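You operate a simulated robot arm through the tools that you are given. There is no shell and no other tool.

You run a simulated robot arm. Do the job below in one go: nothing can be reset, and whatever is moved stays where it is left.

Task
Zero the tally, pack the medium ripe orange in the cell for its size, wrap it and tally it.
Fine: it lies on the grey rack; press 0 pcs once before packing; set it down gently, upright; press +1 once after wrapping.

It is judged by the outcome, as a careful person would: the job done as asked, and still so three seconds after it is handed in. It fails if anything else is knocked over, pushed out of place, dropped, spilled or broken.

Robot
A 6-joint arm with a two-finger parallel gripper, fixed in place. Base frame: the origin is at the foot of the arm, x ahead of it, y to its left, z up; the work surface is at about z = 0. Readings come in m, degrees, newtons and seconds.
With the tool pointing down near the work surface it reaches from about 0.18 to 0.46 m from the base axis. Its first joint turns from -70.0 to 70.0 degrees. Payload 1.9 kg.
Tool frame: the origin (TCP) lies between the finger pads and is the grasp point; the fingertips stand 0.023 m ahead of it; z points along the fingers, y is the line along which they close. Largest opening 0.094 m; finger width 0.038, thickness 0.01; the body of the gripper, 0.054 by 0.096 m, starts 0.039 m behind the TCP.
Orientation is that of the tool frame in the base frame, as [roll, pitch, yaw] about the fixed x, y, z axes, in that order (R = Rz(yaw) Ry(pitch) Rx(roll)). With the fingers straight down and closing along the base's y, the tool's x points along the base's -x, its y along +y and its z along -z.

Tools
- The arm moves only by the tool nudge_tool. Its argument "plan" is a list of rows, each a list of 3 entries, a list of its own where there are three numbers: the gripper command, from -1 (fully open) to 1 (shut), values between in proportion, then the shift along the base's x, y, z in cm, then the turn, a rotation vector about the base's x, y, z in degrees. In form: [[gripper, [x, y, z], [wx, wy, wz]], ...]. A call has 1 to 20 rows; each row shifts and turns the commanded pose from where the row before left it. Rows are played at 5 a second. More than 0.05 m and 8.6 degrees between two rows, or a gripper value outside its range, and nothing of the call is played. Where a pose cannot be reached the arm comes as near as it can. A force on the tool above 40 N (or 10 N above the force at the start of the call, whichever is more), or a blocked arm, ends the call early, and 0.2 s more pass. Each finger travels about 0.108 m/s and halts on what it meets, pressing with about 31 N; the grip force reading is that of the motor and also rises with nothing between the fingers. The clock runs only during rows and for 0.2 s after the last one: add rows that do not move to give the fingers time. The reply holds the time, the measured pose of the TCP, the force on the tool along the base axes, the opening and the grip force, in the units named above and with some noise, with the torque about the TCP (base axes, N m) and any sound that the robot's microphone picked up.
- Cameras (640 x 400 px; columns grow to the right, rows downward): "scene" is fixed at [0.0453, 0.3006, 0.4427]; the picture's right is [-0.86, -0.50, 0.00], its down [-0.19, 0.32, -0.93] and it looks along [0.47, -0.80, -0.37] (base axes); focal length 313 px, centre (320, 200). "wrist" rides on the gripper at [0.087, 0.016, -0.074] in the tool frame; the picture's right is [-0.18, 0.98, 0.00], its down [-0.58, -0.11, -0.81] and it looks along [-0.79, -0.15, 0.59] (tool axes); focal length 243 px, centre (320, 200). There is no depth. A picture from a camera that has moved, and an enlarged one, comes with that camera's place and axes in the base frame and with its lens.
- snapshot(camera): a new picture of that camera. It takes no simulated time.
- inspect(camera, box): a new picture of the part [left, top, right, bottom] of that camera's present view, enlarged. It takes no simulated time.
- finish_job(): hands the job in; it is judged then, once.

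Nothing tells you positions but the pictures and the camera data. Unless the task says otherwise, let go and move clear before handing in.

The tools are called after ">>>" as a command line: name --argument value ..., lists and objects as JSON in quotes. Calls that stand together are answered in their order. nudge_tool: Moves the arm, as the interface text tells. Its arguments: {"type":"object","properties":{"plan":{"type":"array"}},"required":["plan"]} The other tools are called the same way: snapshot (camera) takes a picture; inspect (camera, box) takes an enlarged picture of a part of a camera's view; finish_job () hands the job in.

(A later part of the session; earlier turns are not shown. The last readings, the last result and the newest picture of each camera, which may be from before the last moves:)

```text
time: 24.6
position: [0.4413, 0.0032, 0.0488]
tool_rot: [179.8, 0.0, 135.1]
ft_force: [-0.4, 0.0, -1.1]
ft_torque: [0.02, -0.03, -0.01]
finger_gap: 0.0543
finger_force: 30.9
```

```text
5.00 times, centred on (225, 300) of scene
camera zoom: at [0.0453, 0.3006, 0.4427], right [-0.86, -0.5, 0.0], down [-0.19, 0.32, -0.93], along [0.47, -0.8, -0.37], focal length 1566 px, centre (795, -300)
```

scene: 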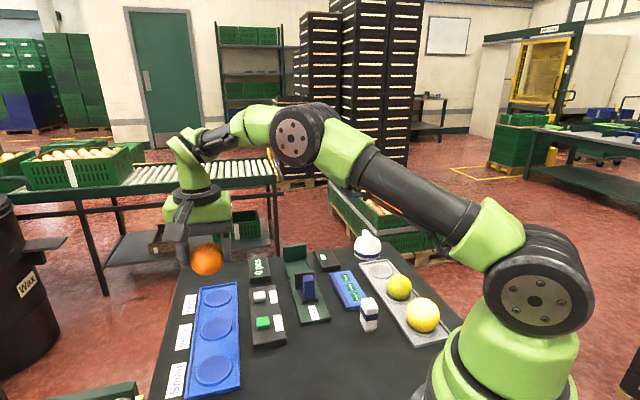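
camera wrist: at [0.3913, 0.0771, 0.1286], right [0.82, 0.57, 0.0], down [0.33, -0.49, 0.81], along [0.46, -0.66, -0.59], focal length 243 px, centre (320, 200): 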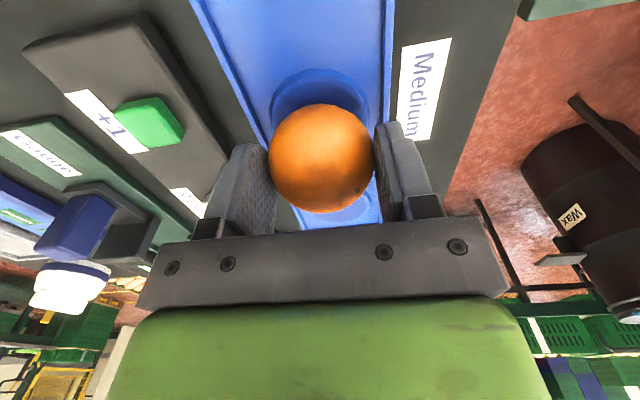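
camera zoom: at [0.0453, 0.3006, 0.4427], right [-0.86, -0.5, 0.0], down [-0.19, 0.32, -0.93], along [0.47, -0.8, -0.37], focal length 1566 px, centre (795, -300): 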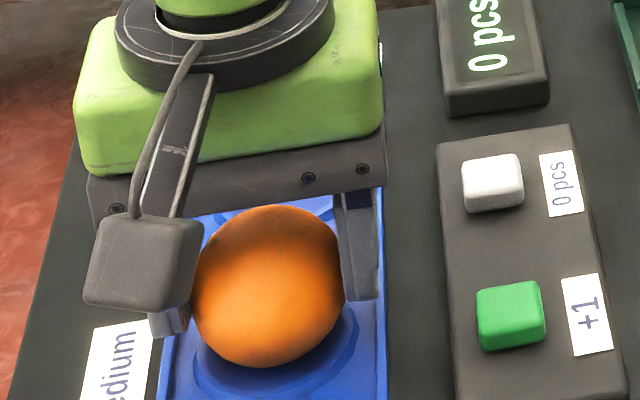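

There's no contact yet; the force still reads about the fruit's weight. I'll go on in 1 mm steps.

>>> nudge_tool --plan '[[1, [0, 0, -0.1], [0, 0, 0]], [1, [0, 0, -0.1], [0, 0, 0]], [1, [0, 0, 0], [0, 0, 0]]]'

```text
time: 25.4
position: [0.4398, 0.0049, 0.0468]
tool_rot: [179.9, 0.1, 135.1]
ft_force: [0.8, -0.5, -0.7]
ft_torque: [0.01, -0.02, 0.02]
finger_gap: 0.0543
finger_force: 30.9
```

>>> nudge_tool --plan '[[1, [0, 0, -0.1], [0, 0, 0]], [1, [0, 0, 0], [0, 0, 0]]]'

>>> inspect --camera "scene" --box '[185, 260, 265, 340]'

>>> inspect --camera "wrist" --box '[220, 30, 420, 220]'

```text
time: 26.0
position: [0.4414, 0.0037, 0.046]
tool_rot: [179.8, 0.2, 135.2]
ft_force: [-6.1, -0.3, 15.6]
ft_torque: [-0.14, 0.25, -0.06]
finger_gap: 0.0545
finger_force: 31.2
```

```text
5.00 times, centred on (225, 300) of scene
camera zoom: at [0.0452, 0.3006, 0.4427], right [-0.86, -0.5, 0.0], down [-0.19, 0.32, -0.93], along [0.47, -0.8, -0.37], focal length 1566 px, centre (795, -300)
```

zoom: 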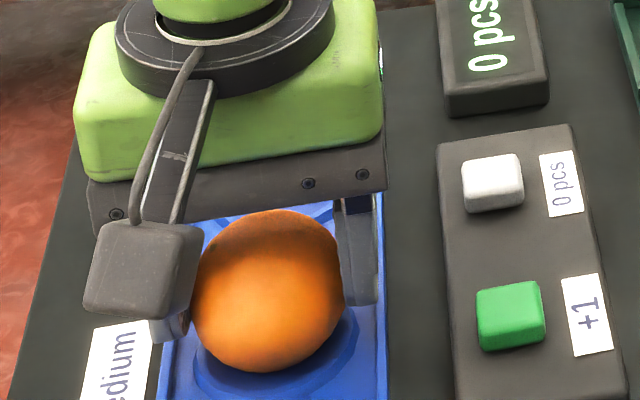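

```text
2.11 times, centred on (320, 125) of wrist
camera zoom: at [0.3904, 0.0772, 0.1217], right [0.82, 0.57, 0.0], down [0.33, -0.49, 0.81], along [0.46, -0.66, -0.59], focal length 511 px, centre (320, 358)
```

zoom: 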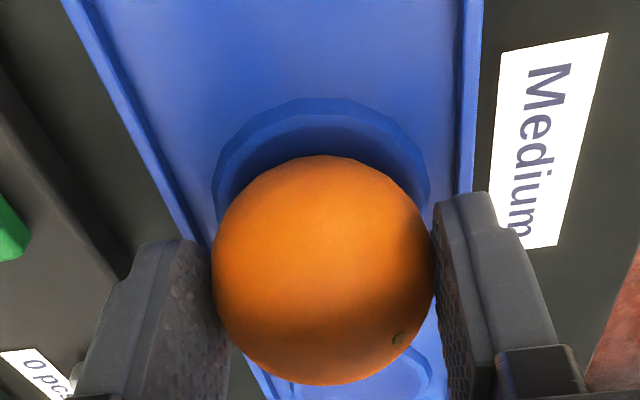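

It has touched down, with about 15 N on the cell. I'll ease off half a millimetre and check before letting go.

>>> nudge_tool --plan '[[1, [0, 0, 0.06], [0, 0, 0]], [1, [0, 0, 0], [0, 0, 0]]]'

```text
time: 26.6
position: [0.4406, 0.0043, 0.0467]
tool_rot: [179.9, 0.2, 135.2]
ft_force: [-0.5, -1.2, 8.2]
ft_torque: [-0.12, -0.04, 0.01]
finger_gap: 0.0541
finger_force: 31.3
```

>>> nudge_tool --plan '[[1, [0, 0, 0.04], [0, 0, 0]], [1, [0, 0, 0], [0, 0, 0]]]'

```text
time: 27.2
position: [0.4398, 0.0043, 0.0477]
tool_rot: [179.9, 0.2, 135.0]
ft_force: [1.3, 0.9, 2.1]
ft_torque: [-0.03, -0.05, 0.06]
finger_gap: 0.0541
finger_force: 31.1
```

The load is now just about 2 N, so the orange is resting in the cell. I'll open gently in stages, staying in place.

>>> nudge_tool --plan '[[-0.17, [0, 0, 0], [0, 0, 0]], [-0.2, [0, 0, 0], [0, 0, 0]], [-0.3, [0, 0, 0], [0, 0, 0]], [-0.45, [0, 0, 0], [0, 0, 0]], [-0.6, [0, 0, 0], [0, 0, 0]], [-0.7, [0, 0, 0], [0, 0, 0]], [-0.7, [0, 0, 0], [0, 0, 0]]]'

>>> snapshot --camera "wrist"

>>> inspect --camera "scene" --box '[185, 260, 265, 340]'

```text
time: 28.8
position: [0.4405, 0.004, 0.0465]
tool_rot: [179.8, 0.1, 135.2]
ft_force: [-0.1, 0.8, -0.5]
ft_torque: [0.02, -0.01, 0.0]
finger_gap: 0.0799
finger_force: 0.1
```

```text
taken
camera wrist: at [0.3902, 0.0771, 0.122], right [0.82, 0.57, 0.0], down [0.33, -0.49, 0.81], along [0.46, -0.66, -0.59], focal length 243 px, centre (320, 200)
```

wrist: 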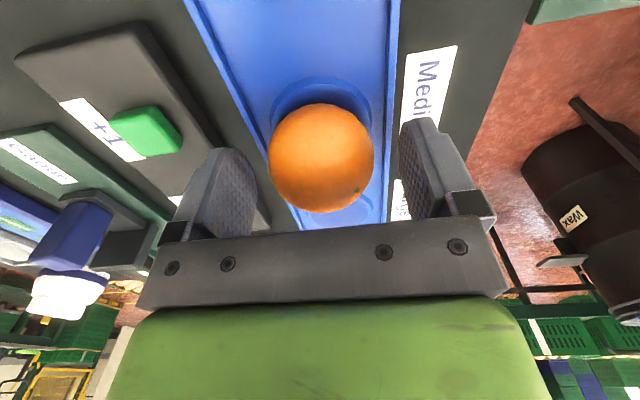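

```text
5.00 times, centred on (225, 300) of scene
camera zoom: at [0.0453, 0.3006, 0.4427], right [-0.86, -0.5, 0.0], down [-0.19, 0.32, -0.93], along [0.47, -0.8, -0.37], focal length 1566 px, centre (795, -300)
```

zoom: 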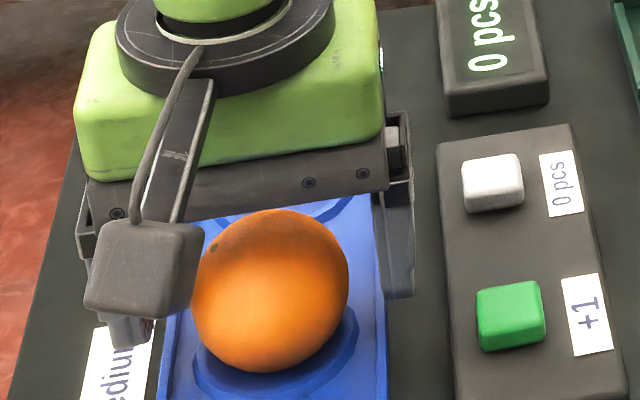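

The orange sits steady in the Medium cell. I'll rise straight up clear of it.

>>> nudge_tool --plan '[[-0.7, [0, 0, 1.0], [0, 0, 0]], [-0.7, [0, 0, 2.0], [0, 0, 0]], [-0.7, [0, 0, 3.0], [0, 0, 0]], [-0.7, [0, 0, 3.0], [0, 0, 0]], [-0.7, [0, 0, 3.0], [0, 0, 0]], [-0.7, [0, 0, 3.0], [0, 0, 0]], [-0.7, [0, 0, 0], [0, 0, 0]]]'

>>> snapshot --camera "wrist"

>>> snapshot --camera "scene"

```text
time: 30.4
position: [0.4425, 0.0033, 0.1982]
tool_rot: [179.9, 0.2, 135.1]
ft_force: [-0.2, -0.3, 0.8]
ft_torque: [0.0, -0.01, -0.02]
finger_gap: 0.0798
finger_force: 0.1
```

```text
taken
camera wrist: at [0.3911, 0.0762, 0.2726], right [0.82, 0.57, 0.0], down [0.33, -0.49, 0.81], along [0.46, -0.66, -0.59], focal length 243 px, centre (320, 200)
```

wrist: 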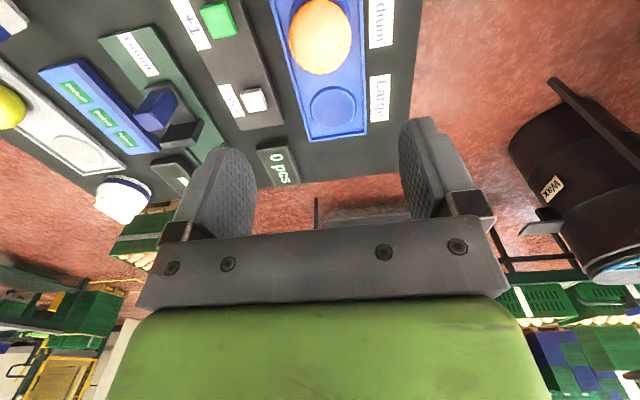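

```text
taken
```

scene: 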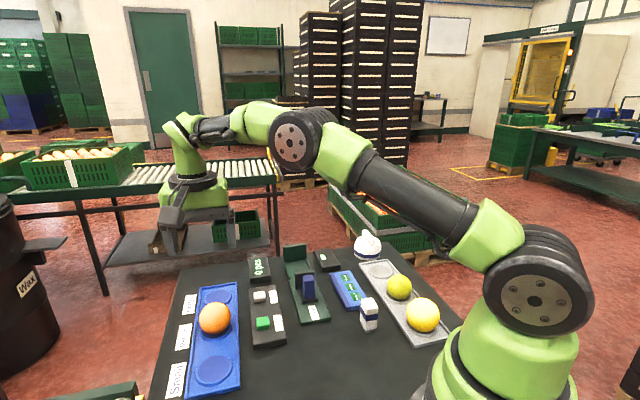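

The orange is in the Medium cell. Now I'll move toward the wrap for a closer look at its fin handle.

>>> nudge_tool --plan '[[-0.7, [-1.33, -2.68, 0], [0, 0, 0]], [-0.7, [-1.33, -2.68, 0], [0, 0, 0]], [-0.7, [-1.33, -2.68, 0], [0, 0, 0]], [-0.7, [-1.33, -2.68, 0], [0, 0, 0]], [-0.7, [-1.33, -2.68, 0], [0, 0, 0]], [-0.7, [-1.33, -2.68, 0], [0, 0, 0]], [-0.7, [-1.33, -2.68, 0], [0, 0, 0]], [-0.7, [-1.33, -2.68, 0], [0, 0, 0]], [-0.7, [-1.33, -2.68, 0], [0, 0, 0]], [-0.7, [-1.33, -2.68, 0], [0, 0, 0]], [-0.7, [-1.33, -2.68, 0], [0, 0, 0]], [-0.7, [-1.33, -2.68, 0], [0, 0, 0]], [-0.7, [-1.33, -2.68, 0], [0, 0, 0]], [-0.7, [0, 0, 0], [0, 0, 0]], [-0.7, [0, 0, 0], [0, 0, 0]]]'

>>> snapshot --camera "wrist"

>>> inspect --camera "wrist" --box '[260, 20, 400, 160]'

>>> inspect --camera "scene" --box '[330, 200, 420, 300]'

```text
time: 33.6
position: [0.2706, -0.3458, 0.1981]
tool_rot: [179.9, 0.1, 135.1]
ft_force: [-0.3, -0.2, 0.7]
ft_torque: [-0.01, 0.0, 0.02]
finger_gap: 0.0799
finger_force: 0.0
```

```text
taken
camera wrist: at [0.2187, -0.2719, 0.2729], right [0.82, 0.57, 0.0], down [0.33, -0.49, 0.81], along [0.46, -0.66, -0.59], focal length 243 px, centre (320, 200)
```

wrist: 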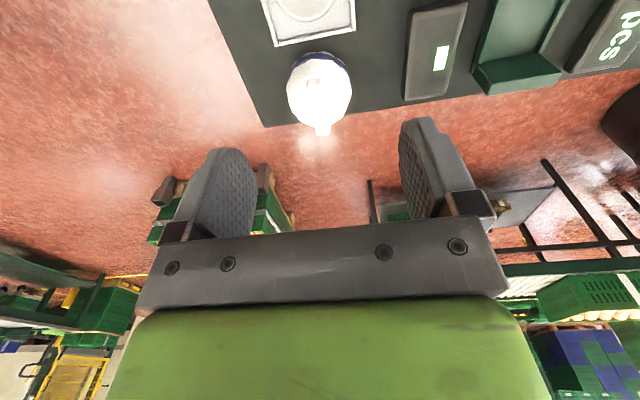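

```text
2.86 times, centred on (330, 90) of wrist
camera zoom: at [0.2187, -0.2719, 0.2729], right [0.82, 0.57, 0.0], down [0.33, -0.49, 0.81], along [0.46, -0.66, -0.59], focal length 693 px, centre (291, 514)
```

zoom: 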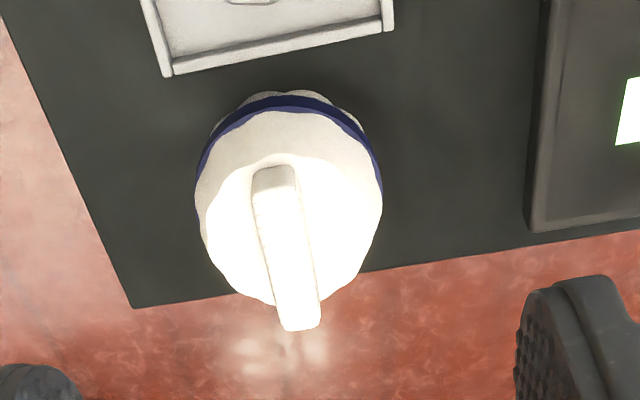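

```text
4.00 times, centred on (375, 250) of scene
camera zoom: at [0.0453, 0.3006, 0.4427], right [-0.86, -0.5, 0.0], down [-0.19, 0.32, -0.93], along [0.47, -0.8, -0.37], focal length 1253 px, centre (100, 0)
```

zoom: 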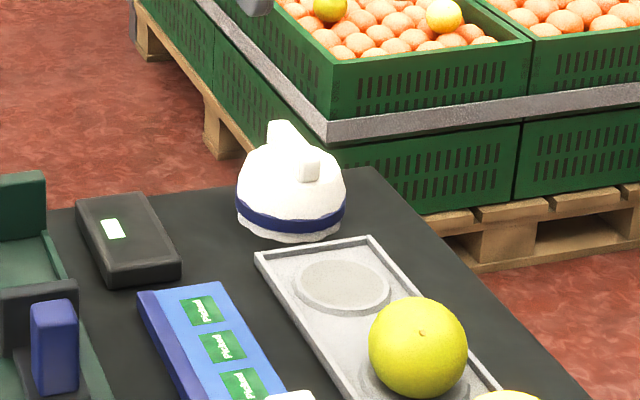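

The fin runs along about -46°, and the wrap's centre looks to be near (0.299, -0.388). At r ≈ 0.49 that is beyond straight-down reach. I'll tilt the tool outward 15° about its closing axis, so the pads stay flat on the fin, and move above it.

>>> nudge_tool --plan '[[-0.2, [0, 0, 0], [-3.54, -3.54, 0]], [-0.2, [0, 0, 0], [-3.54, -3.54, 0]], [-0.2, [0, 0, 0], [-3.54, -3.54, 0]], [-0.2, [0.7, -1.05, -1.0], [0, 0, 0]], [-0.2, [0.7, -1.05, -1.0], [0, 0, 0]], [-0.2, [0.7, -1.05, -1.0], [0, 0, 0]], [-0.2, [0.74, -1.07, -1.0], [0, 0, 0]], [-0.2, [0, 0, 0], [0, 0, 0]], [-0.2, [0, 0, 0], [0, 0, 0]]]'

>>> snapshot --camera "wrist"

>>> inspect --camera "scene" --box '[320, 150, 460, 290]'

```text
time: 35.6
position: [0.2972, -0.3861, 0.1574]
tool_rot: [179.8, 15.2, 135.1]
ft_force: [0.0, -0.6, -0.5]
ft_torque: [0.02, 0.01, 0.04]
finger_gap: 0.0567
finger_force: 0.1
```

```text
taken
camera wrist: at [0.2352, -0.3014, 0.2065], right [0.82, 0.57, 0.05], down [0.17, -0.33, 0.93], along [0.55, -0.75, -0.36], focal length 243 px, centre (320, 200)
```

wrist: 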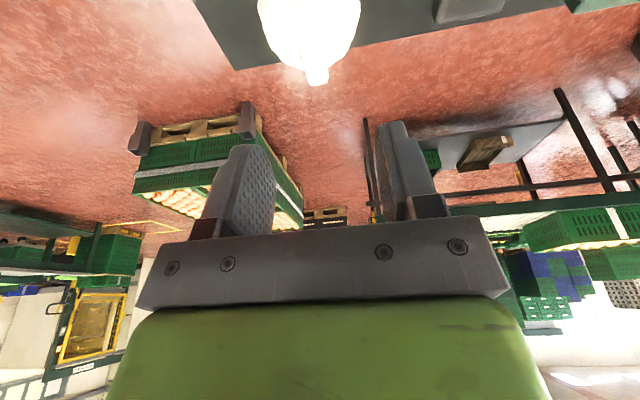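

```text
2.86 times, centred on (390, 220) of scene
camera zoom: at [0.0453, 0.3006, 0.4427], right [-0.86, -0.5, 0.0], down [-0.19, 0.32, -0.93], along [0.47, -0.8, -0.37], focal length 895 px, centre (120, 143)
```

zoom: 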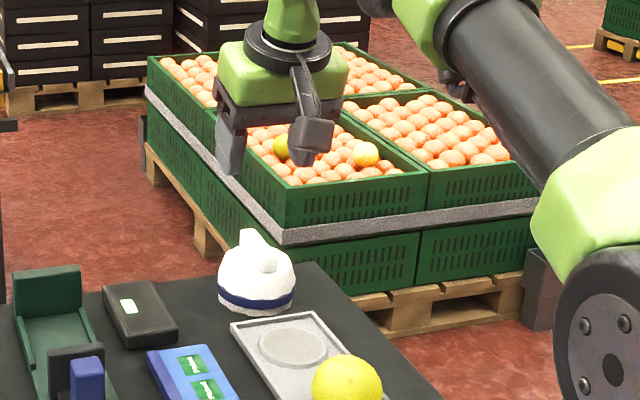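

The tilted pose is reachable here. I'll descend further to see the fin at closer range.

>>> nudge_tool --plan '[[-0.2, [0, 0, -1.5], [0, 0, 0]], [-0.2, [0, 0, -1.5], [0, 0, 0]], [-0.2, [0, 0, -1.0], [0, 0, 0]], [-0.2, [0, 0, 0], [0, 0, 0]]]'

>>> snapshot --camera "wrist"

>>> inspect --camera "wrist" --box '[240, 30, 400, 190]'

>>> inspect --camera "scene" --box '[330, 190, 420, 280]'

```text
time: 36.6
position: [0.2973, -0.3866, 0.1157]
tool_rot: [179.9, 15.0, 135.1]
ft_force: [0.8, -0.1, -1.1]
ft_torque: [-0.02, 0.03, 0.04]
finger_gap: 0.0564
finger_force: 0.1
```

```text
taken
camera wrist: at [0.2345, -0.302, 0.1659], right [0.82, 0.57, 0.05], down [0.17, -0.33, 0.93], along [0.55, -0.75, -0.36], focal length 243 px, centre (320, 200)
```

wrist: 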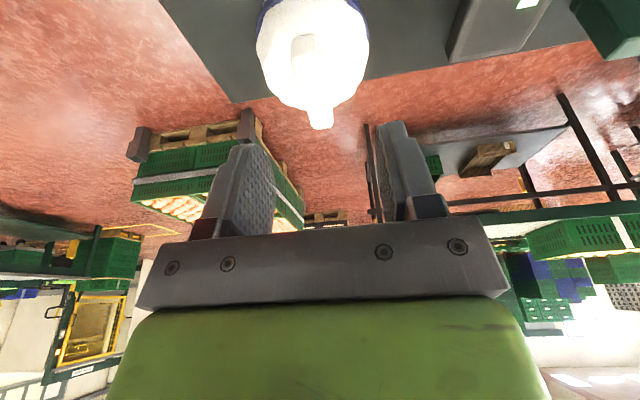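

```text
2.50 times, centred on (320, 110) of wrist
camera zoom: at [0.2345, -0.302, 0.1659], right [0.82, 0.57, 0.05], down [0.17, -0.33, 0.93], along [0.55, -0.75, -0.36], focal length 606 px, centre (320, 425)
```

zoom: 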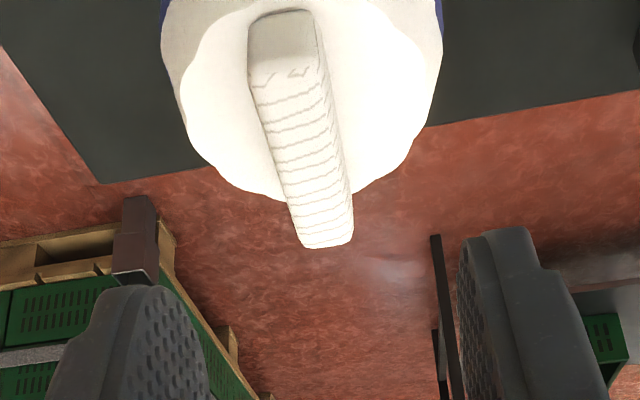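

```text
4.44 times, centred on (375, 235) of scene
camera zoom: at [0.0453, 0.3006, 0.4427], right [-0.86, -0.5, 0.0], down [-0.19, 0.32, -0.93], along [0.47, -0.8, -0.37], focal length 1392 px, centre (76, 44)
```

zoom: 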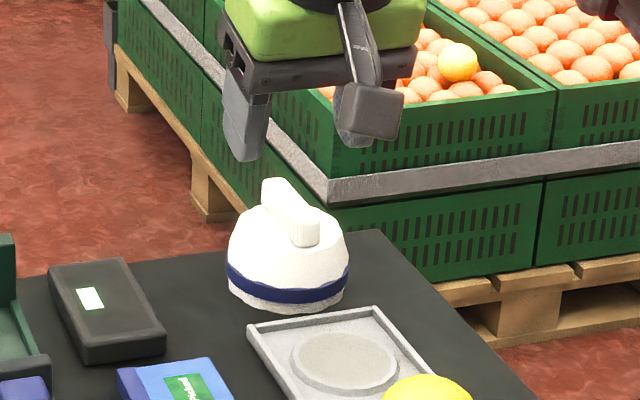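

The fin top is at about z = 0.062, centred across the gripper to within 1 mm. I'll narrow the opening to about 3 cm, drop to just above the fin and re-check the alignment.

>>> nudge_tool --plan '[[0.36, [0, 0, -0.7], [0, 0, 0]], [0.36, [0, 0, -0.8], [0, 0, 0]], [0.36, [0, 0, -0.7], [0, 0, 0]], [0.36, [0, 0, 0], [0, 0, 0]]]'

>>> snapshot --camera "wrist"

>>> inspect --camera "wrist" --box '[240, 50, 400, 210]'

>>> inspect --camera "scene" --box '[330, 190, 420, 280]'

```text
time: 37.6
position: [0.2972, -0.3858, 0.0945]
tool_rot: [179.8, 15.3, 135.1]
ft_force: [-0.5, -0.6, 0.2]
ft_torque: [-0.03, -0.01, -0.01]
finger_gap: 0.03
finger_force: 0.1
```

```text
taken
camera wrist: at [0.2345, -0.302, 0.1441], right [0.82, 0.57, 0.05], down [0.17, -0.33, 0.93], along [0.55, -0.75, -0.36], focal length 243 px, centre (320, 200)
```

wrist: 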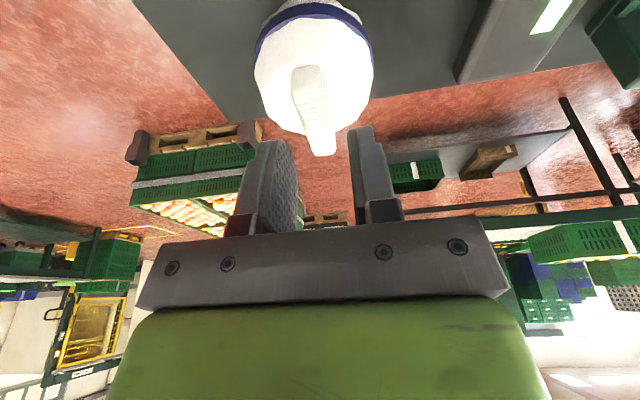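

```text
2.50 times, centred on (320, 130) of wrist
camera zoom: at [0.2345, -0.302, 0.1441], right [0.82, 0.57, 0.05], down [0.17, -0.33, 0.93], along [0.55, -0.75, -0.36], focal length 606 px, centre (320, 375)
```

zoom: 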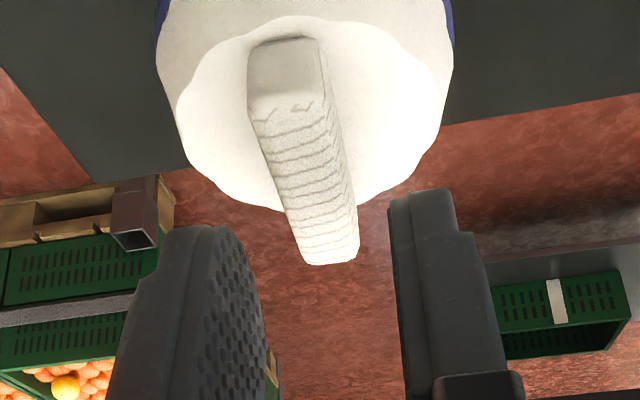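

```text
4.44 times, centred on (375, 235) of scene
camera zoom: at [0.0453, 0.3006, 0.4427], right [-0.86, -0.5, 0.0], down [-0.19, 0.32, -0.93], along [0.47, -0.8, -0.37], focal length 1392 px, centre (76, 44)
```

zoom: 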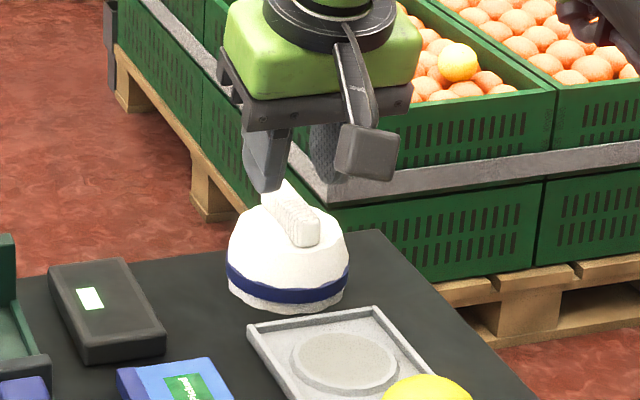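

The fin sits squarely between the fingers. I'll descend to straddle it, then go on in small steps watching for contact with the dome.

>>> nudge_tool --plan '[[0.36, [0, 0, -0.5], [0, 0, 0]], [0.36, [0, 0, -0.5], [0, 0, 0]], [0.36, [0, 0, -0.4], [0, 0, 0]], [0.36, [0, 0, 0], [0, 0, 0]]]'

>>> inspect --camera "wrist" --box '[240, 50, 400, 210]'

>>> inspect --camera "scene" --box '[340, 210, 400, 270]'

```text
time: 38.6
position: [0.2978, -0.3859, 0.0802]
tool_rot: [180.0, 15.2, 135.1]
ft_force: [0.7, -0.6, 0.3]
ft_torque: [-0.03, 0.0, 0.0]
finger_gap: 0.0299
finger_force: 0.1
```

```text
2.50 times, centred on (320, 130) of wrist
camera zoom: at [0.235, -0.3023, 0.1306], right [0.82, 0.57, 0.05], down [0.17, -0.32, 0.93], along [0.55, -0.75, -0.36], focal length 606 px, centre (320, 375)
```

zoom: 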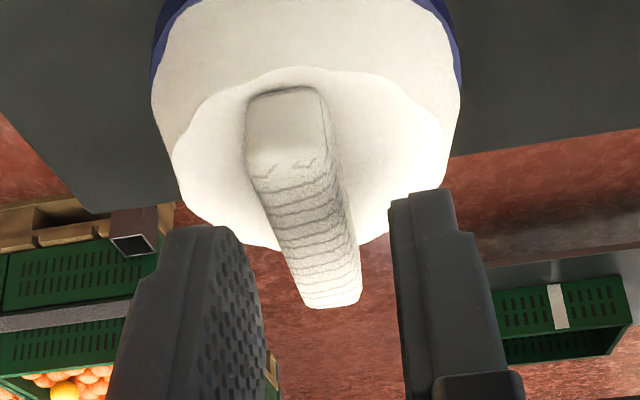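

```text
6.67 times, centred on (370, 240) of scene
camera zoom: at [0.0453, 0.3006, 0.4427], right [-0.86, -0.5, 0.0], down [-0.19, 0.32, -0.93], along [0.47, -0.8, -0.37], focal length 2089 px, centre (-13, -67)
```

zoom: 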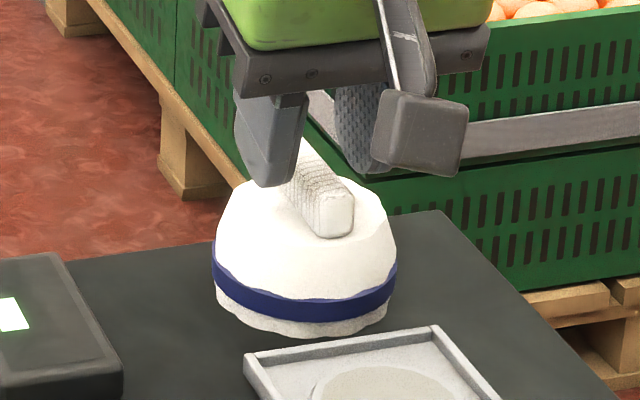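

The fingertips straddle the fin with the dome top just below. I'll go down another 5 mm in small steps.

>>> nudge_tool --plan '[[0.36, [0, 0, -0.2], [0, 0, 0]], [0.36, [0, 0, -0.15], [0, 0, 0]], [0.36, [0, 0, -0.12], [0, 0, 0]], [0.36, [0, 0, 0], [0, 0, 0]]]'

>>> inspect --camera "wrist" --box '[240, 50, 400, 210]'

>>> inspect --camera "scene" --box '[340, 210, 400, 270]'

```text
time: 39.6
position: [0.2961, -0.3865, 0.0756]
tool_rot: [179.9, 15.2, 135.1]
ft_force: [0.0, -0.2, -0.2]
ft_torque: [0.02, 0.0, 0.0]
finger_gap: 0.0301
finger_force: 0.1
```

```text
2.50 times, centred on (320, 130) of wrist
camera zoom: at [0.2348, -0.3017, 0.1256], right [0.82, 0.57, 0.05], down [0.17, -0.33, 0.93], along [0.55, -0.75, -0.36], focal length 606 px, centre (320, 375)
```

zoom: 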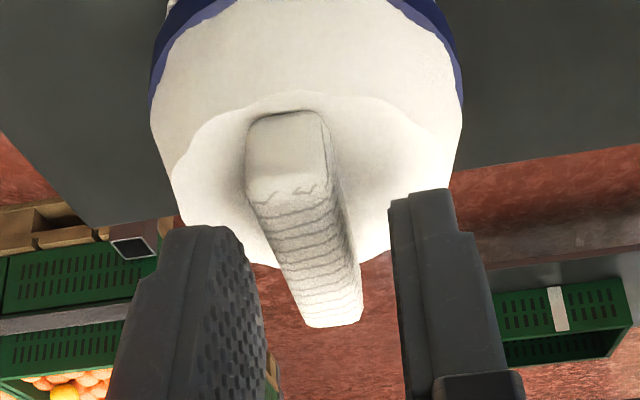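

```text
6.67 times, centred on (370, 240) of scene
camera zoom: at [0.0453, 0.3006, 0.4427], right [-0.86, -0.5, 0.0], down [-0.19, 0.32, -0.93], along [0.47, -0.8, -0.37], focal length 2089 px, centre (-13, -67)
```

zoom: 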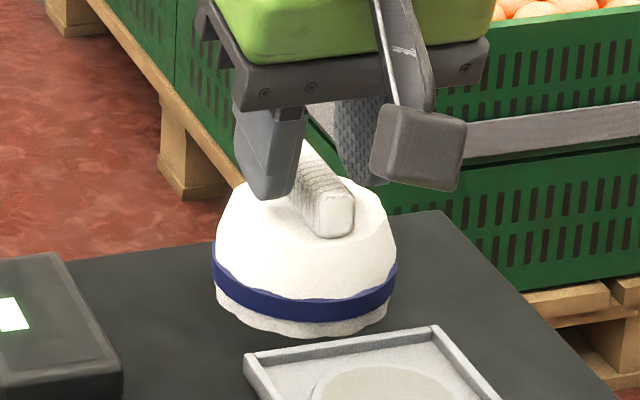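

There's no contact yet. I'll go 1.5 mm lower for a better bite, then close on the fin.

>>> nudge_tool --plan '[[0.36, [0, 0, -0.15], [0, 0, 0]], [0.36, [0, 0, 0], [0, 0, 0]]]'

```text
time: 40.2
position: [0.2976, -0.3877, 0.0735]
tool_rot: [179.8, 15.1, 135.1]
ft_force: [0.3, 0.0, 0.5]
ft_torque: [-0.04, -0.02, 0.0]
finger_gap: 0.0303
finger_force: 0.1
```

>>> nudge_tool --plan '[[0.5, [0, 0, 0], [0, 0, 0]], [0.65, [0, 0, 0], [0, 0, 0]], [1, [0, 0, 0], [0, 0, 0]], [1, [0, 0, 0], [0, 0, 0]], [1, [0, 0, 0], [0, 0, 0]]]'

>>> inspect --camera "wrist" --box '[240, 50, 400, 210]'

>>> inspect --camera "scene" --box '[340, 210, 400, 270]'

```text
time: 41.4
position: [0.2973, -0.3851, 0.0742]
tool_rot: [179.8, 15.2, 135.1]
ft_force: [-0.4, -0.3, 0.0]
ft_torque: [0.0, -0.02, 0.0]
finger_gap: 0.0139
finger_force: 31.1
```

```text
2.50 times, centred on (320, 130) of wrist
camera zoom: at [0.2343, -0.3018, 0.1241], right [0.82, 0.57, 0.05], down [0.17, -0.32, 0.93], along [0.55, -0.75, -0.36], focal length 606 px, centre (320, 375)
```

zoom: 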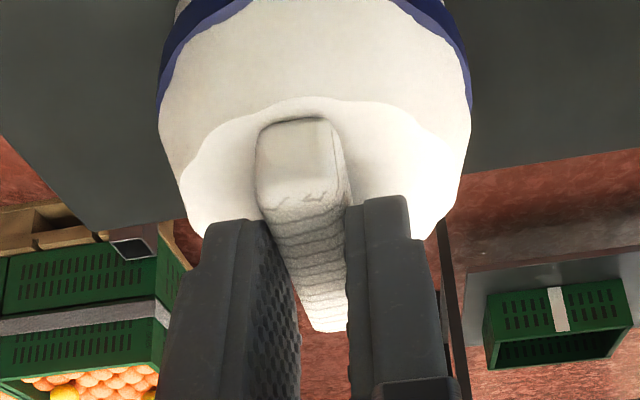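

```text
6.67 times, centred on (370, 240) of scene
camera zoom: at [0.0453, 0.3006, 0.4427], right [-0.86, -0.5, 0.0], down [-0.19, 0.32, -0.93], along [0.47, -0.8, -0.37], focal length 2089 px, centre (-13, -67)
```

zoom: 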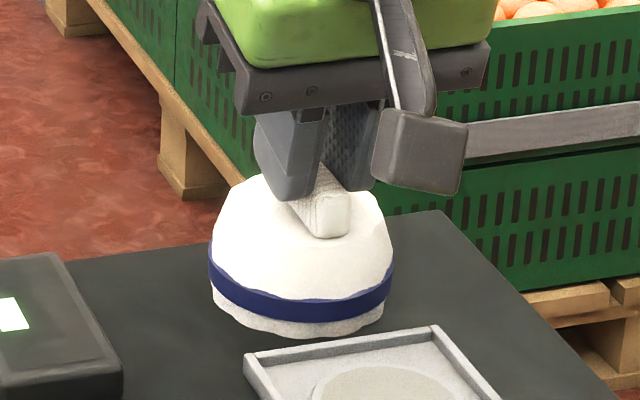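

The fin is gripped with a 13.9 mm gap. I'll lift gently and check that the wrap comes up level.

>>> nudge_tool --plan '[[1, [0, 0, 0.3], [0, 0, 0]], [1, [0, 0, 0.7], [0, 0, 0]], [1, [0, 0, 1.0], [0, 0, 0]], [1, [0, 0, 0], [0, 0, 0]]]'

>>> snapshot --camera "wrist"

>>> inspect --camera "scene" --box '[330, 190, 420, 280]'

```text
time: 42.4
position: [0.2966, -0.3861, 0.0968]
tool_rot: [179.8, 15.3, 135.1]
ft_force: [0.6, 0.5, -0.5]
ft_torque: [0.0, -0.01, 0.0]
finger_gap: 0.0144
finger_force: 31.3
```

```text
taken
camera wrist: at [0.2346, -0.3019, 0.1452], right [0.82, 0.57, 0.05], down [0.17, -0.32, 0.93], along [0.55, -0.75, -0.36], focal length 243 px, centre (320, 200)
```

wrist: 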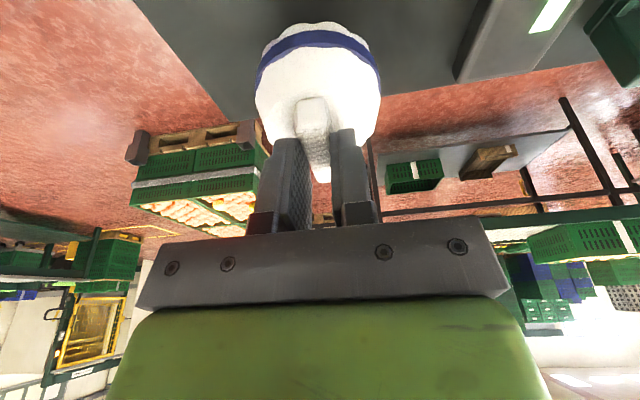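

```text
4.44 times, centred on (375, 235) of scene
camera zoom: at [0.0453, 0.3006, 0.4427], right [-0.86, -0.5, 0.0], down [-0.19, 0.32, -0.93], along [0.47, -0.8, -0.37], focal length 1392 px, centre (76, 44)
```

zoom: 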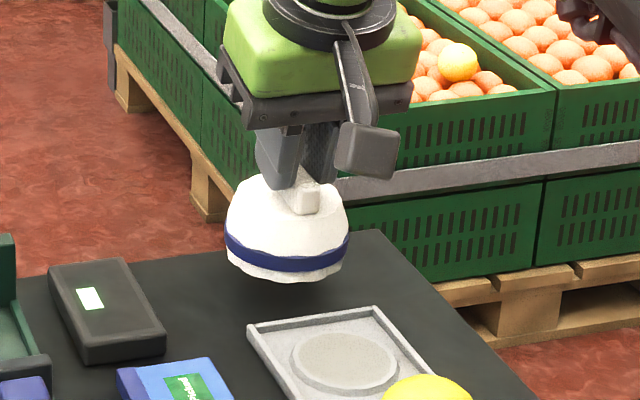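

The wrap is lifted and held securely. I'll raise it more, then carry it over to the Medium cell.

>>> nudge_tool --plan '[[1, [0, 0, 2.0], [0, 0, 0]], [1, [0, 0, 2.0], [0, 0, 0]], [1, [0, 0, 2.0], [0, 0, 0]], [1, [0, 0, 2.0], [0, 0, 0]], [1, [0, 0, 0], [0, 0, 0]], [1, [0, 0, 0], [0, 0, 0]]]'

>>> snapshot --camera "wrist"

>>> inspect --camera "scene" --box '[320, 150, 420, 250]'

```text
time: 43.8
position: [0.2943, -0.3859, 0.1749]
tool_rot: [179.9, 15.1, 135.1]
ft_force: [0.0, -0.5, 0.0]
ft_torque: [0.0, -0.01, -0.01]
finger_gap: 0.0141
finger_force: 31.1
```

```text
taken
camera wrist: at [0.233, -0.3016, 0.224], right [0.82, 0.57, 0.05], down [0.17, -0.32, 0.93], along [0.55, -0.75, -0.36], focal length 243 px, centre (320, 200)
```

wrist: 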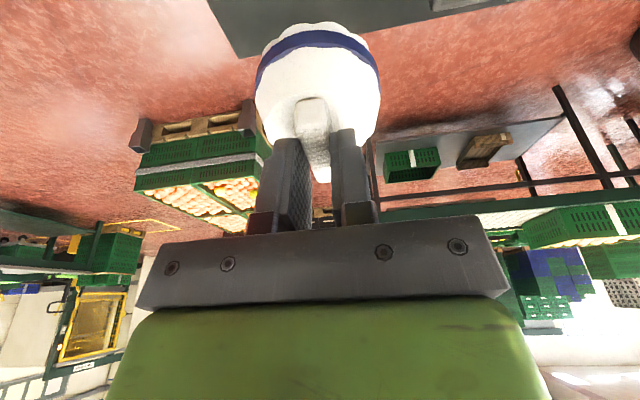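

```text
4.00 times, centred on (370, 200) of scene
camera zoom: at [0.0453, 0.3006, 0.4427], right [-0.86, -0.5, 0.0], down [-0.19, 0.32, -0.93], along [0.47, -0.8, -0.37], focal length 1253 px, centre (120, 200)
```

zoom: 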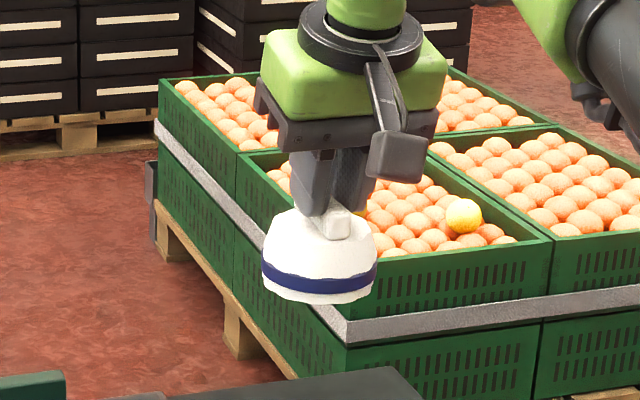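

The wrap hangs level. Carrying it over to the tray now.

>>> nudge_tool --plan '[[1, [0.5, 1.4, 0], [0, 0, 0]], [1, [1.0, 2.8, 0], [0, 0, 0]], [1, [1.0, 2.8, 0], [0, 0, 0]], [1, [1.0, 2.8, 0], [0, 0, 0]], [1, [1.0, 2.8, 0], [0, 0, 0]], [1, [1.0, 2.8, 0], [0, 0, 0]], [1, [1.0, 2.8, 0], [0, 0, 0]], [1, [1.0, 2.8, 0], [0, 0, 0]], [1, [1.0, 2.8, 0], [0, 0, 0]], [1, [1.0, 2.8, 0], [0, 0, 0]], [1, [1.0, 2.8, 0], [0, 0, 0]], [1, [1.0, 2.8, 0], [0, 0, 0]], [1, [1.0, 2.8, 0], [0, 0, 0]], [1, [1.0, 2.8, 0], [0, 0, 0]], [1, [0.55, 1.5, 0], [0, 0, 0]], [1, [0, 0, 0], [0, 0, 0]], [1, [0, 0, 0], [0, 0, 0]]]'

>>> snapshot --camera "wrist"

>>> snapshot --camera "scene"

```text
time: 47.4
position: [0.4369, 0.0047, 0.1752]
tool_rot: [179.9, 15.2, 135.2]
ft_force: [0.1, 0.0, -0.6]
ft_torque: [-0.01, -0.03, -0.02]
finger_gap: 0.0147
finger_force: 31.3
```

```text
taken
camera wrist: at [0.3748, 0.0897, 0.2246], right [0.82, 0.57, 0.05], down [0.17, -0.33, 0.93], along [0.55, -0.75, -0.36], focal length 243 px, centre (320, 200)
```

wrist: 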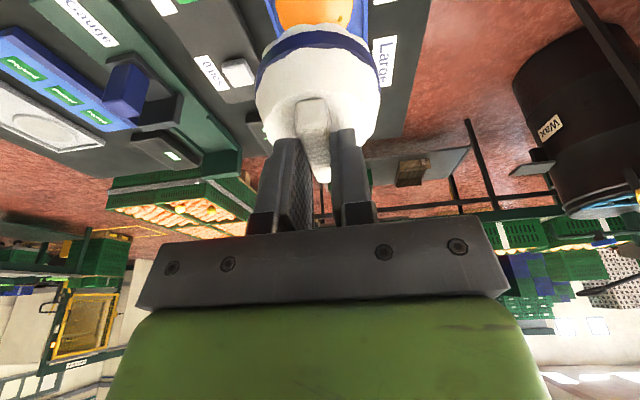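

```text
taken
```

scene: 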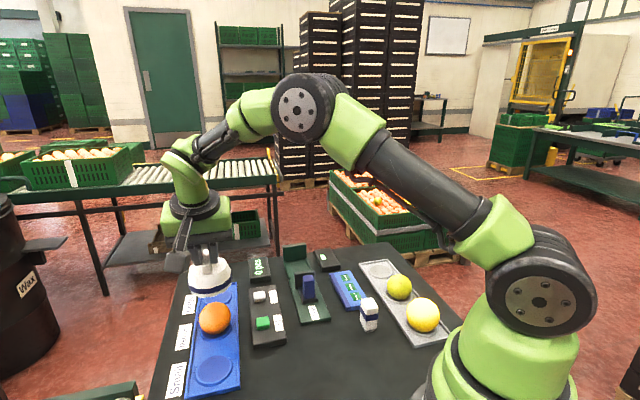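

Both the wrap and the orange are in view. I'll zoom in to find the wrap's centre relative to the gripper and the orange.

>>> inspect --camera "wrist" --box '[230, 0, 410, 190]'

>>> inspect --camera "scene" --box '[150, 230, 270, 350]'

```text
2.11 times, centred on (320, 95) of wrist
camera zoom: at [0.3748, 0.0897, 0.2246], right [0.82, 0.57, 0.05], down [0.17, -0.33, 0.93], along [0.55, -0.75, -0.36], focal length 511 px, centre (320, 421)
```

zoom: 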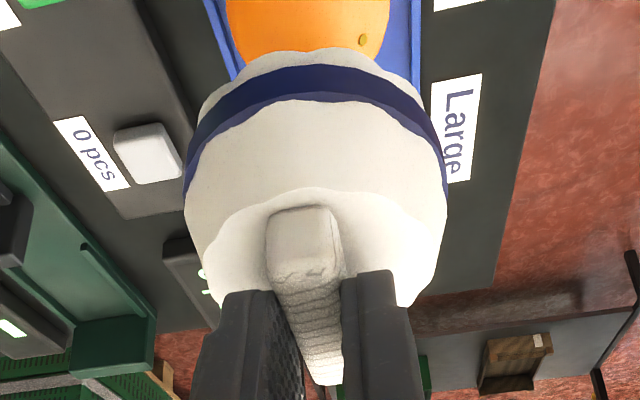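

```text
3.33 times, centred on (210, 290) of scene
camera zoom: at [0.0452, 0.3006, 0.4427], right [-0.86, -0.5, 0.0], down [-0.19, 0.32, -0.93], along [0.47, -0.8, -0.37], focal length 1044 px, centre (687, -100)
```

zoom: 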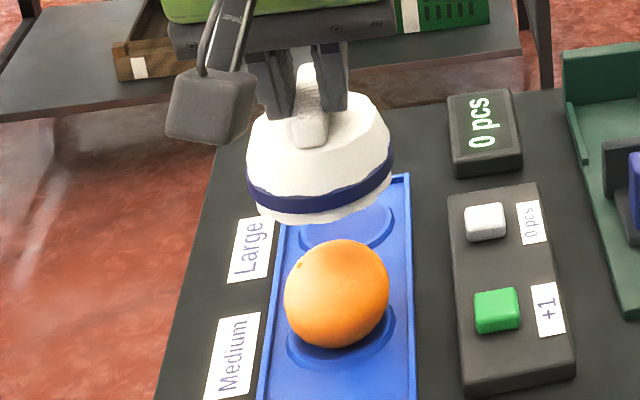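

My estimate is that the wrap's centre is about 4.5 mm ahead of the TCP along the fin, and that the orange is at (0.440, 0.004). I'll shift 3 mm in y, lower until the rim is just above the orange, and check in both views.

>>> nudge_tool --plan '[[1, [0.03, 0.3, -1.0], [0, 0, 0]], [1, [0, 0, -1.0], [0, 0, 0]], [1, [0, 0, -0.8], [0, 0, 0]], [1, [0, 0, 0], [0, 0, 0]], [1, [0, 0, 0], [0, 0, 0]]]'

>>> inspect --camera "wrist" --box '[230, 0, 410, 190]'

>>> inspect --camera "scene" --box '[160, 250, 260, 350]'

```text
time: 48.6
position: [0.4379, 0.0088, 0.146]
tool_rot: [179.9, 15.2, 135.1]
ft_force: [-0.2, -0.3, -0.2]
ft_torque: [0.01, -0.01, -0.01]
finger_gap: 0.0139
finger_force: 31.2
```

```text
2.11 times, centred on (320, 95) of wrist
camera zoom: at [0.3752, 0.0937, 0.1959], right [0.82, 0.57, 0.05], down [0.17, -0.32, 0.93], along [0.55, -0.75, -0.36], focal length 511 px, centre (320, 421)
```

zoom: 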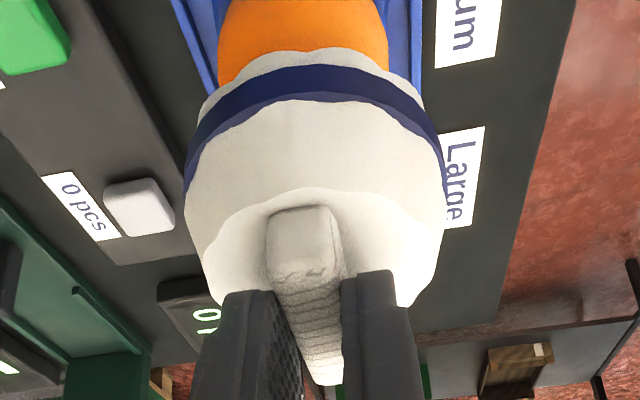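

```text
4.00 times, centred on (210, 300) of scene
camera zoom: at [0.0453, 0.3006, 0.4427], right [-0.86, -0.5, 0.0], down [-0.19, 0.32, -0.93], along [0.47, -0.8, -0.37], focal length 1253 px, centre (760, -200)
```

zoom: 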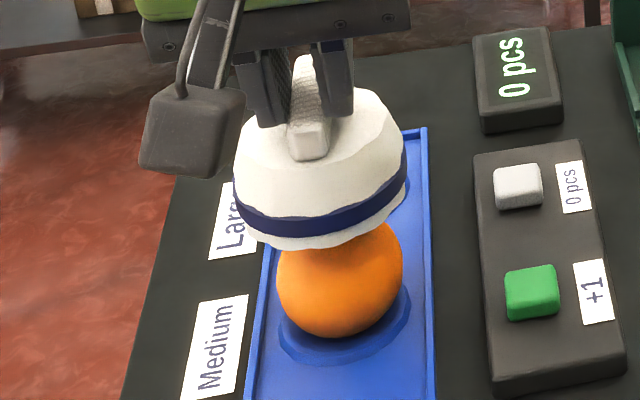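

In the wrist view the wrap sits about 2 mm off across the tray and is aligned along it. I'll correct that and begin lowering slowly over the orange.

>>> nudge_tool --plan '[[1, [-0.12, -0.12, 0], [0, 0, 0]], [1, [0, 0, -0.4], [0, 0, 0]], [1, [0, 0, -0.4], [0, 0, 0]], [1, [0, 0, -0.4], [0, 0, 0]], [1, [0, 0, -0.4], [0, 0, 0]], [1, [0, 0, 0], [0, 0, 0]]]'

>>> inspect --camera "wrist" --box '[230, 0, 410, 190]'

>>> inspect --camera "scene" --box '[160, 250, 260, 350]'

```text
time: 50.0
position: [0.4363, 0.0093, 0.1297]
tool_rot: [180.0, 15.4, 135.1]
ft_force: [0.3, -0.3, 0.0]
ft_torque: [0.01, 0.01, 0.0]
finger_gap: 0.0142
finger_force: 31.2
```

```text
2.11 times, centred on (320, 95) of wrist
camera zoom: at [0.3739, 0.0927, 0.1801], right [0.82, 0.57, 0.05], down [0.17, -0.32, 0.93], along [0.55, -0.75, -0.36], focal length 511 px, centre (320, 421)
```

zoom: 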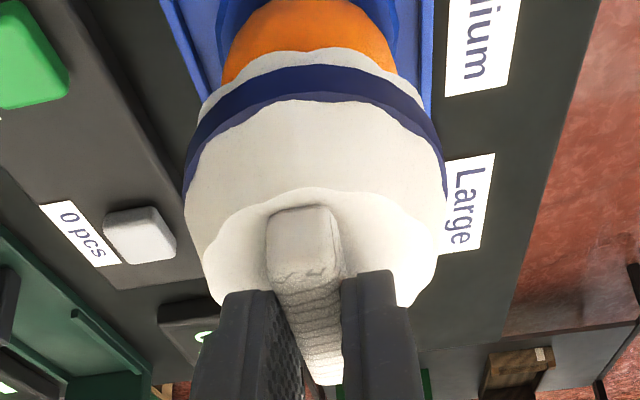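

```text
4.00 times, centred on (210, 300) of scene
camera zoom: at [0.0453, 0.3006, 0.4427], right [-0.86, -0.5, 0.0], down [-0.19, 0.32, -0.93], along [0.47, -0.8, -0.37], focal length 1253 px, centre (760, -200)
```

zoom: 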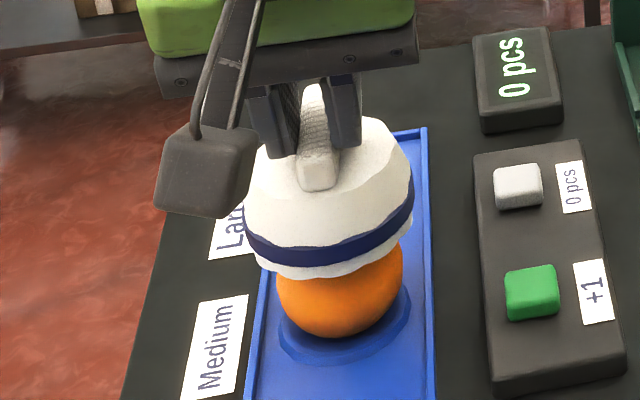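

It's aligned in both views and the orange's top is entering the wrap with no contact. Continuing down slowly.

>>> nudge_tool --plan '[[1, [0, 0, -0.4], [0, 0, 0]], [1, [0, 0, -0.4], [0, 0, 0]], [1, [0, 0, -0.4], [0, 0, 0]], [1, [0, 0, 0], [0, 0, 0]]]'

>>> inspect --camera "wrist" --box '[230, 0, 410, 190]'

>>> inspect --camera "scene" --box '[160, 250, 260, 350]'

```text
time: 51.0
position: [0.4346, 0.0098, 0.1179]
tool_rot: [179.9, 15.1, 135.1]
ft_force: [0.3, -0.3, 0.5]
ft_torque: [0.04, 0.0, -0.01]
finger_gap: 0.0141
finger_force: 30.7
```

```text
2.11 times, centred on (320, 95) of wrist
camera zoom: at [0.3734, 0.0934, 0.168], right [0.82, 0.57, 0.05], down [0.17, -0.32, 0.93], along [0.55, -0.75, -0.36], focal length 511 px, centre (320, 421)
```

zoom: 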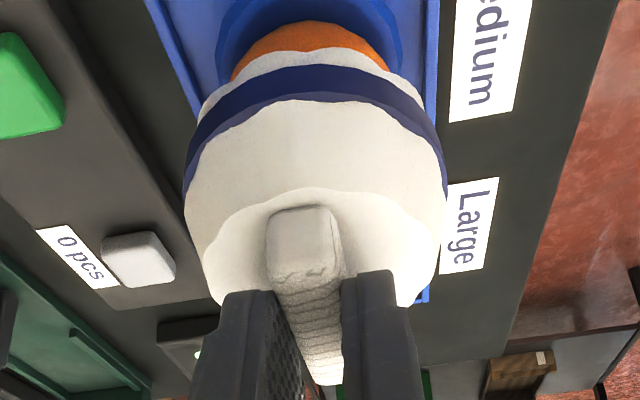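

```text
4.00 times, centred on (210, 300) of scene
camera zoom: at [0.0453, 0.3006, 0.4427], right [-0.86, -0.5, 0.0], down [-0.19, 0.32, -0.93], along [0.47, -0.8, -0.37], focal length 1253 px, centre (760, -200)
```

zoom: 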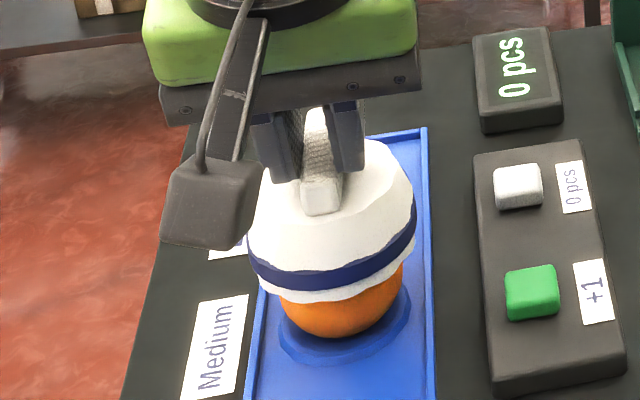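

Still no contact. Lowering further.

>>> nudge_tool --plan '[[1, [0.03, -0.03, -0.4], [0, 0, 0]], [1, [0, 0, -0.4], [0, 0, 0]], [1, [0, 0, -0.4], [0, 0, 0]], [1, [0, 0, 0], [0, 0, 0]]]'

>>> inspect --camera "wrist" --box '[230, 0, 410, 190]'

>>> inspect --camera "scene" --box '[160, 250, 260, 350]'

```text
time: 52.0
position: [0.4374, 0.0082, 0.1063]
tool_rot: [179.9, 15.2, 135.0]
ft_force: [-0.7, 0.4, -0.2]
ft_torque: [-0.04, -0.01, -0.02]
finger_gap: 0.014
finger_force: 31.7
```

```text
2.11 times, centred on (320, 95) of wrist
camera zoom: at [0.3745, 0.0926, 0.156], right [0.82, 0.57, 0.05], down [0.17, -0.33, 0.93], along [0.55, -0.75, -0.36], focal length 511 px, centre (320, 421)
```

zoom: 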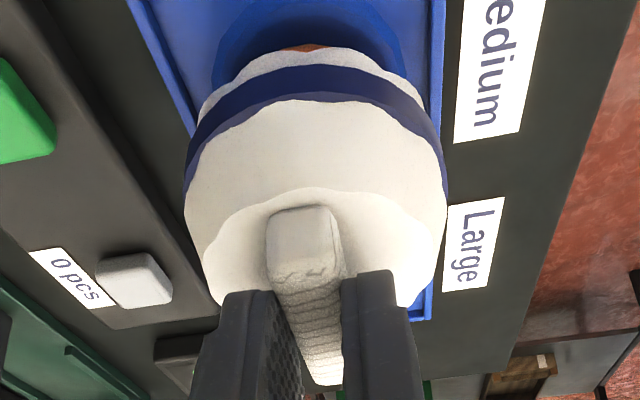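

```text
4.00 times, centred on (210, 300) of scene
camera zoom: at [0.0453, 0.3006, 0.4427], right [-0.86, -0.5, 0.0], down [-0.19, 0.32, -0.93], along [0.47, -0.8, -0.37], focal length 1253 px, centre (760, -200)
```

zoom: 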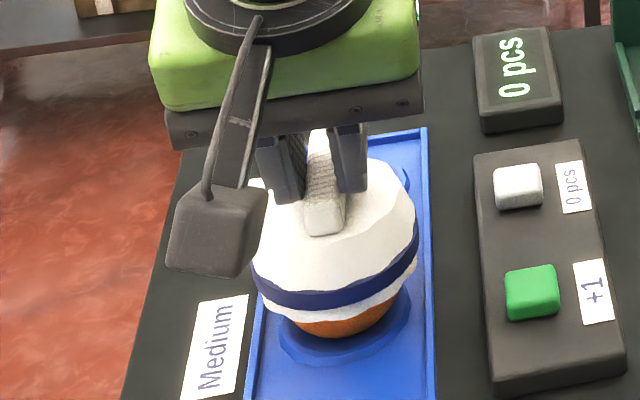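

No contact, and it's still centred over the recess. Continuing in 3 mm steps.

>>> nudge_tool --plan '[[1, [0, 0, -0.3], [0, 0, 0]], [1, [0, 0, -0.3], [0, 0, 0]], [1, [0, 0, -0.3], [0, 0, 0]], [1, [0, 0, 0], [0, 0, 0]]]'

>>> inspect --camera "scene" --box '[160, 250, 260, 350]'

```text
time: 53.0
position: [0.4369, 0.0091, 0.0981]
tool_rot: [179.9, 15.2, 135.1]
ft_force: [0.3, 0.7, -0.4]
ft_torque: [0.01, -0.01, -0.02]
finger_gap: 0.0144
finger_force: 31.3
```

```text
4.00 times, centred on (210, 300) of scene
camera zoom: at [0.0453, 0.3006, 0.4427], right [-0.86, -0.5, 0.0], down [-0.19, 0.32, -0.93], along [0.47, -0.8, -0.37], focal length 1253 px, centre (760, -200)
```

zoom: 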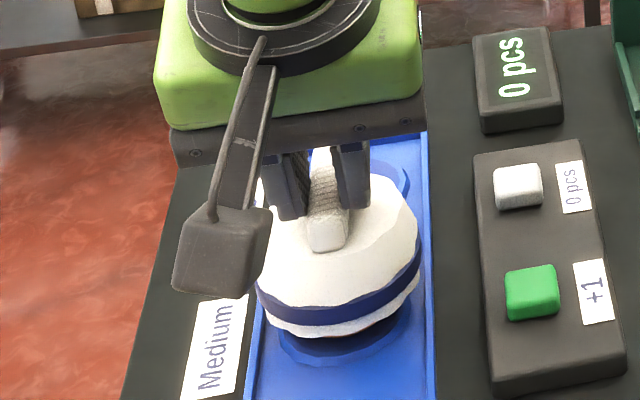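

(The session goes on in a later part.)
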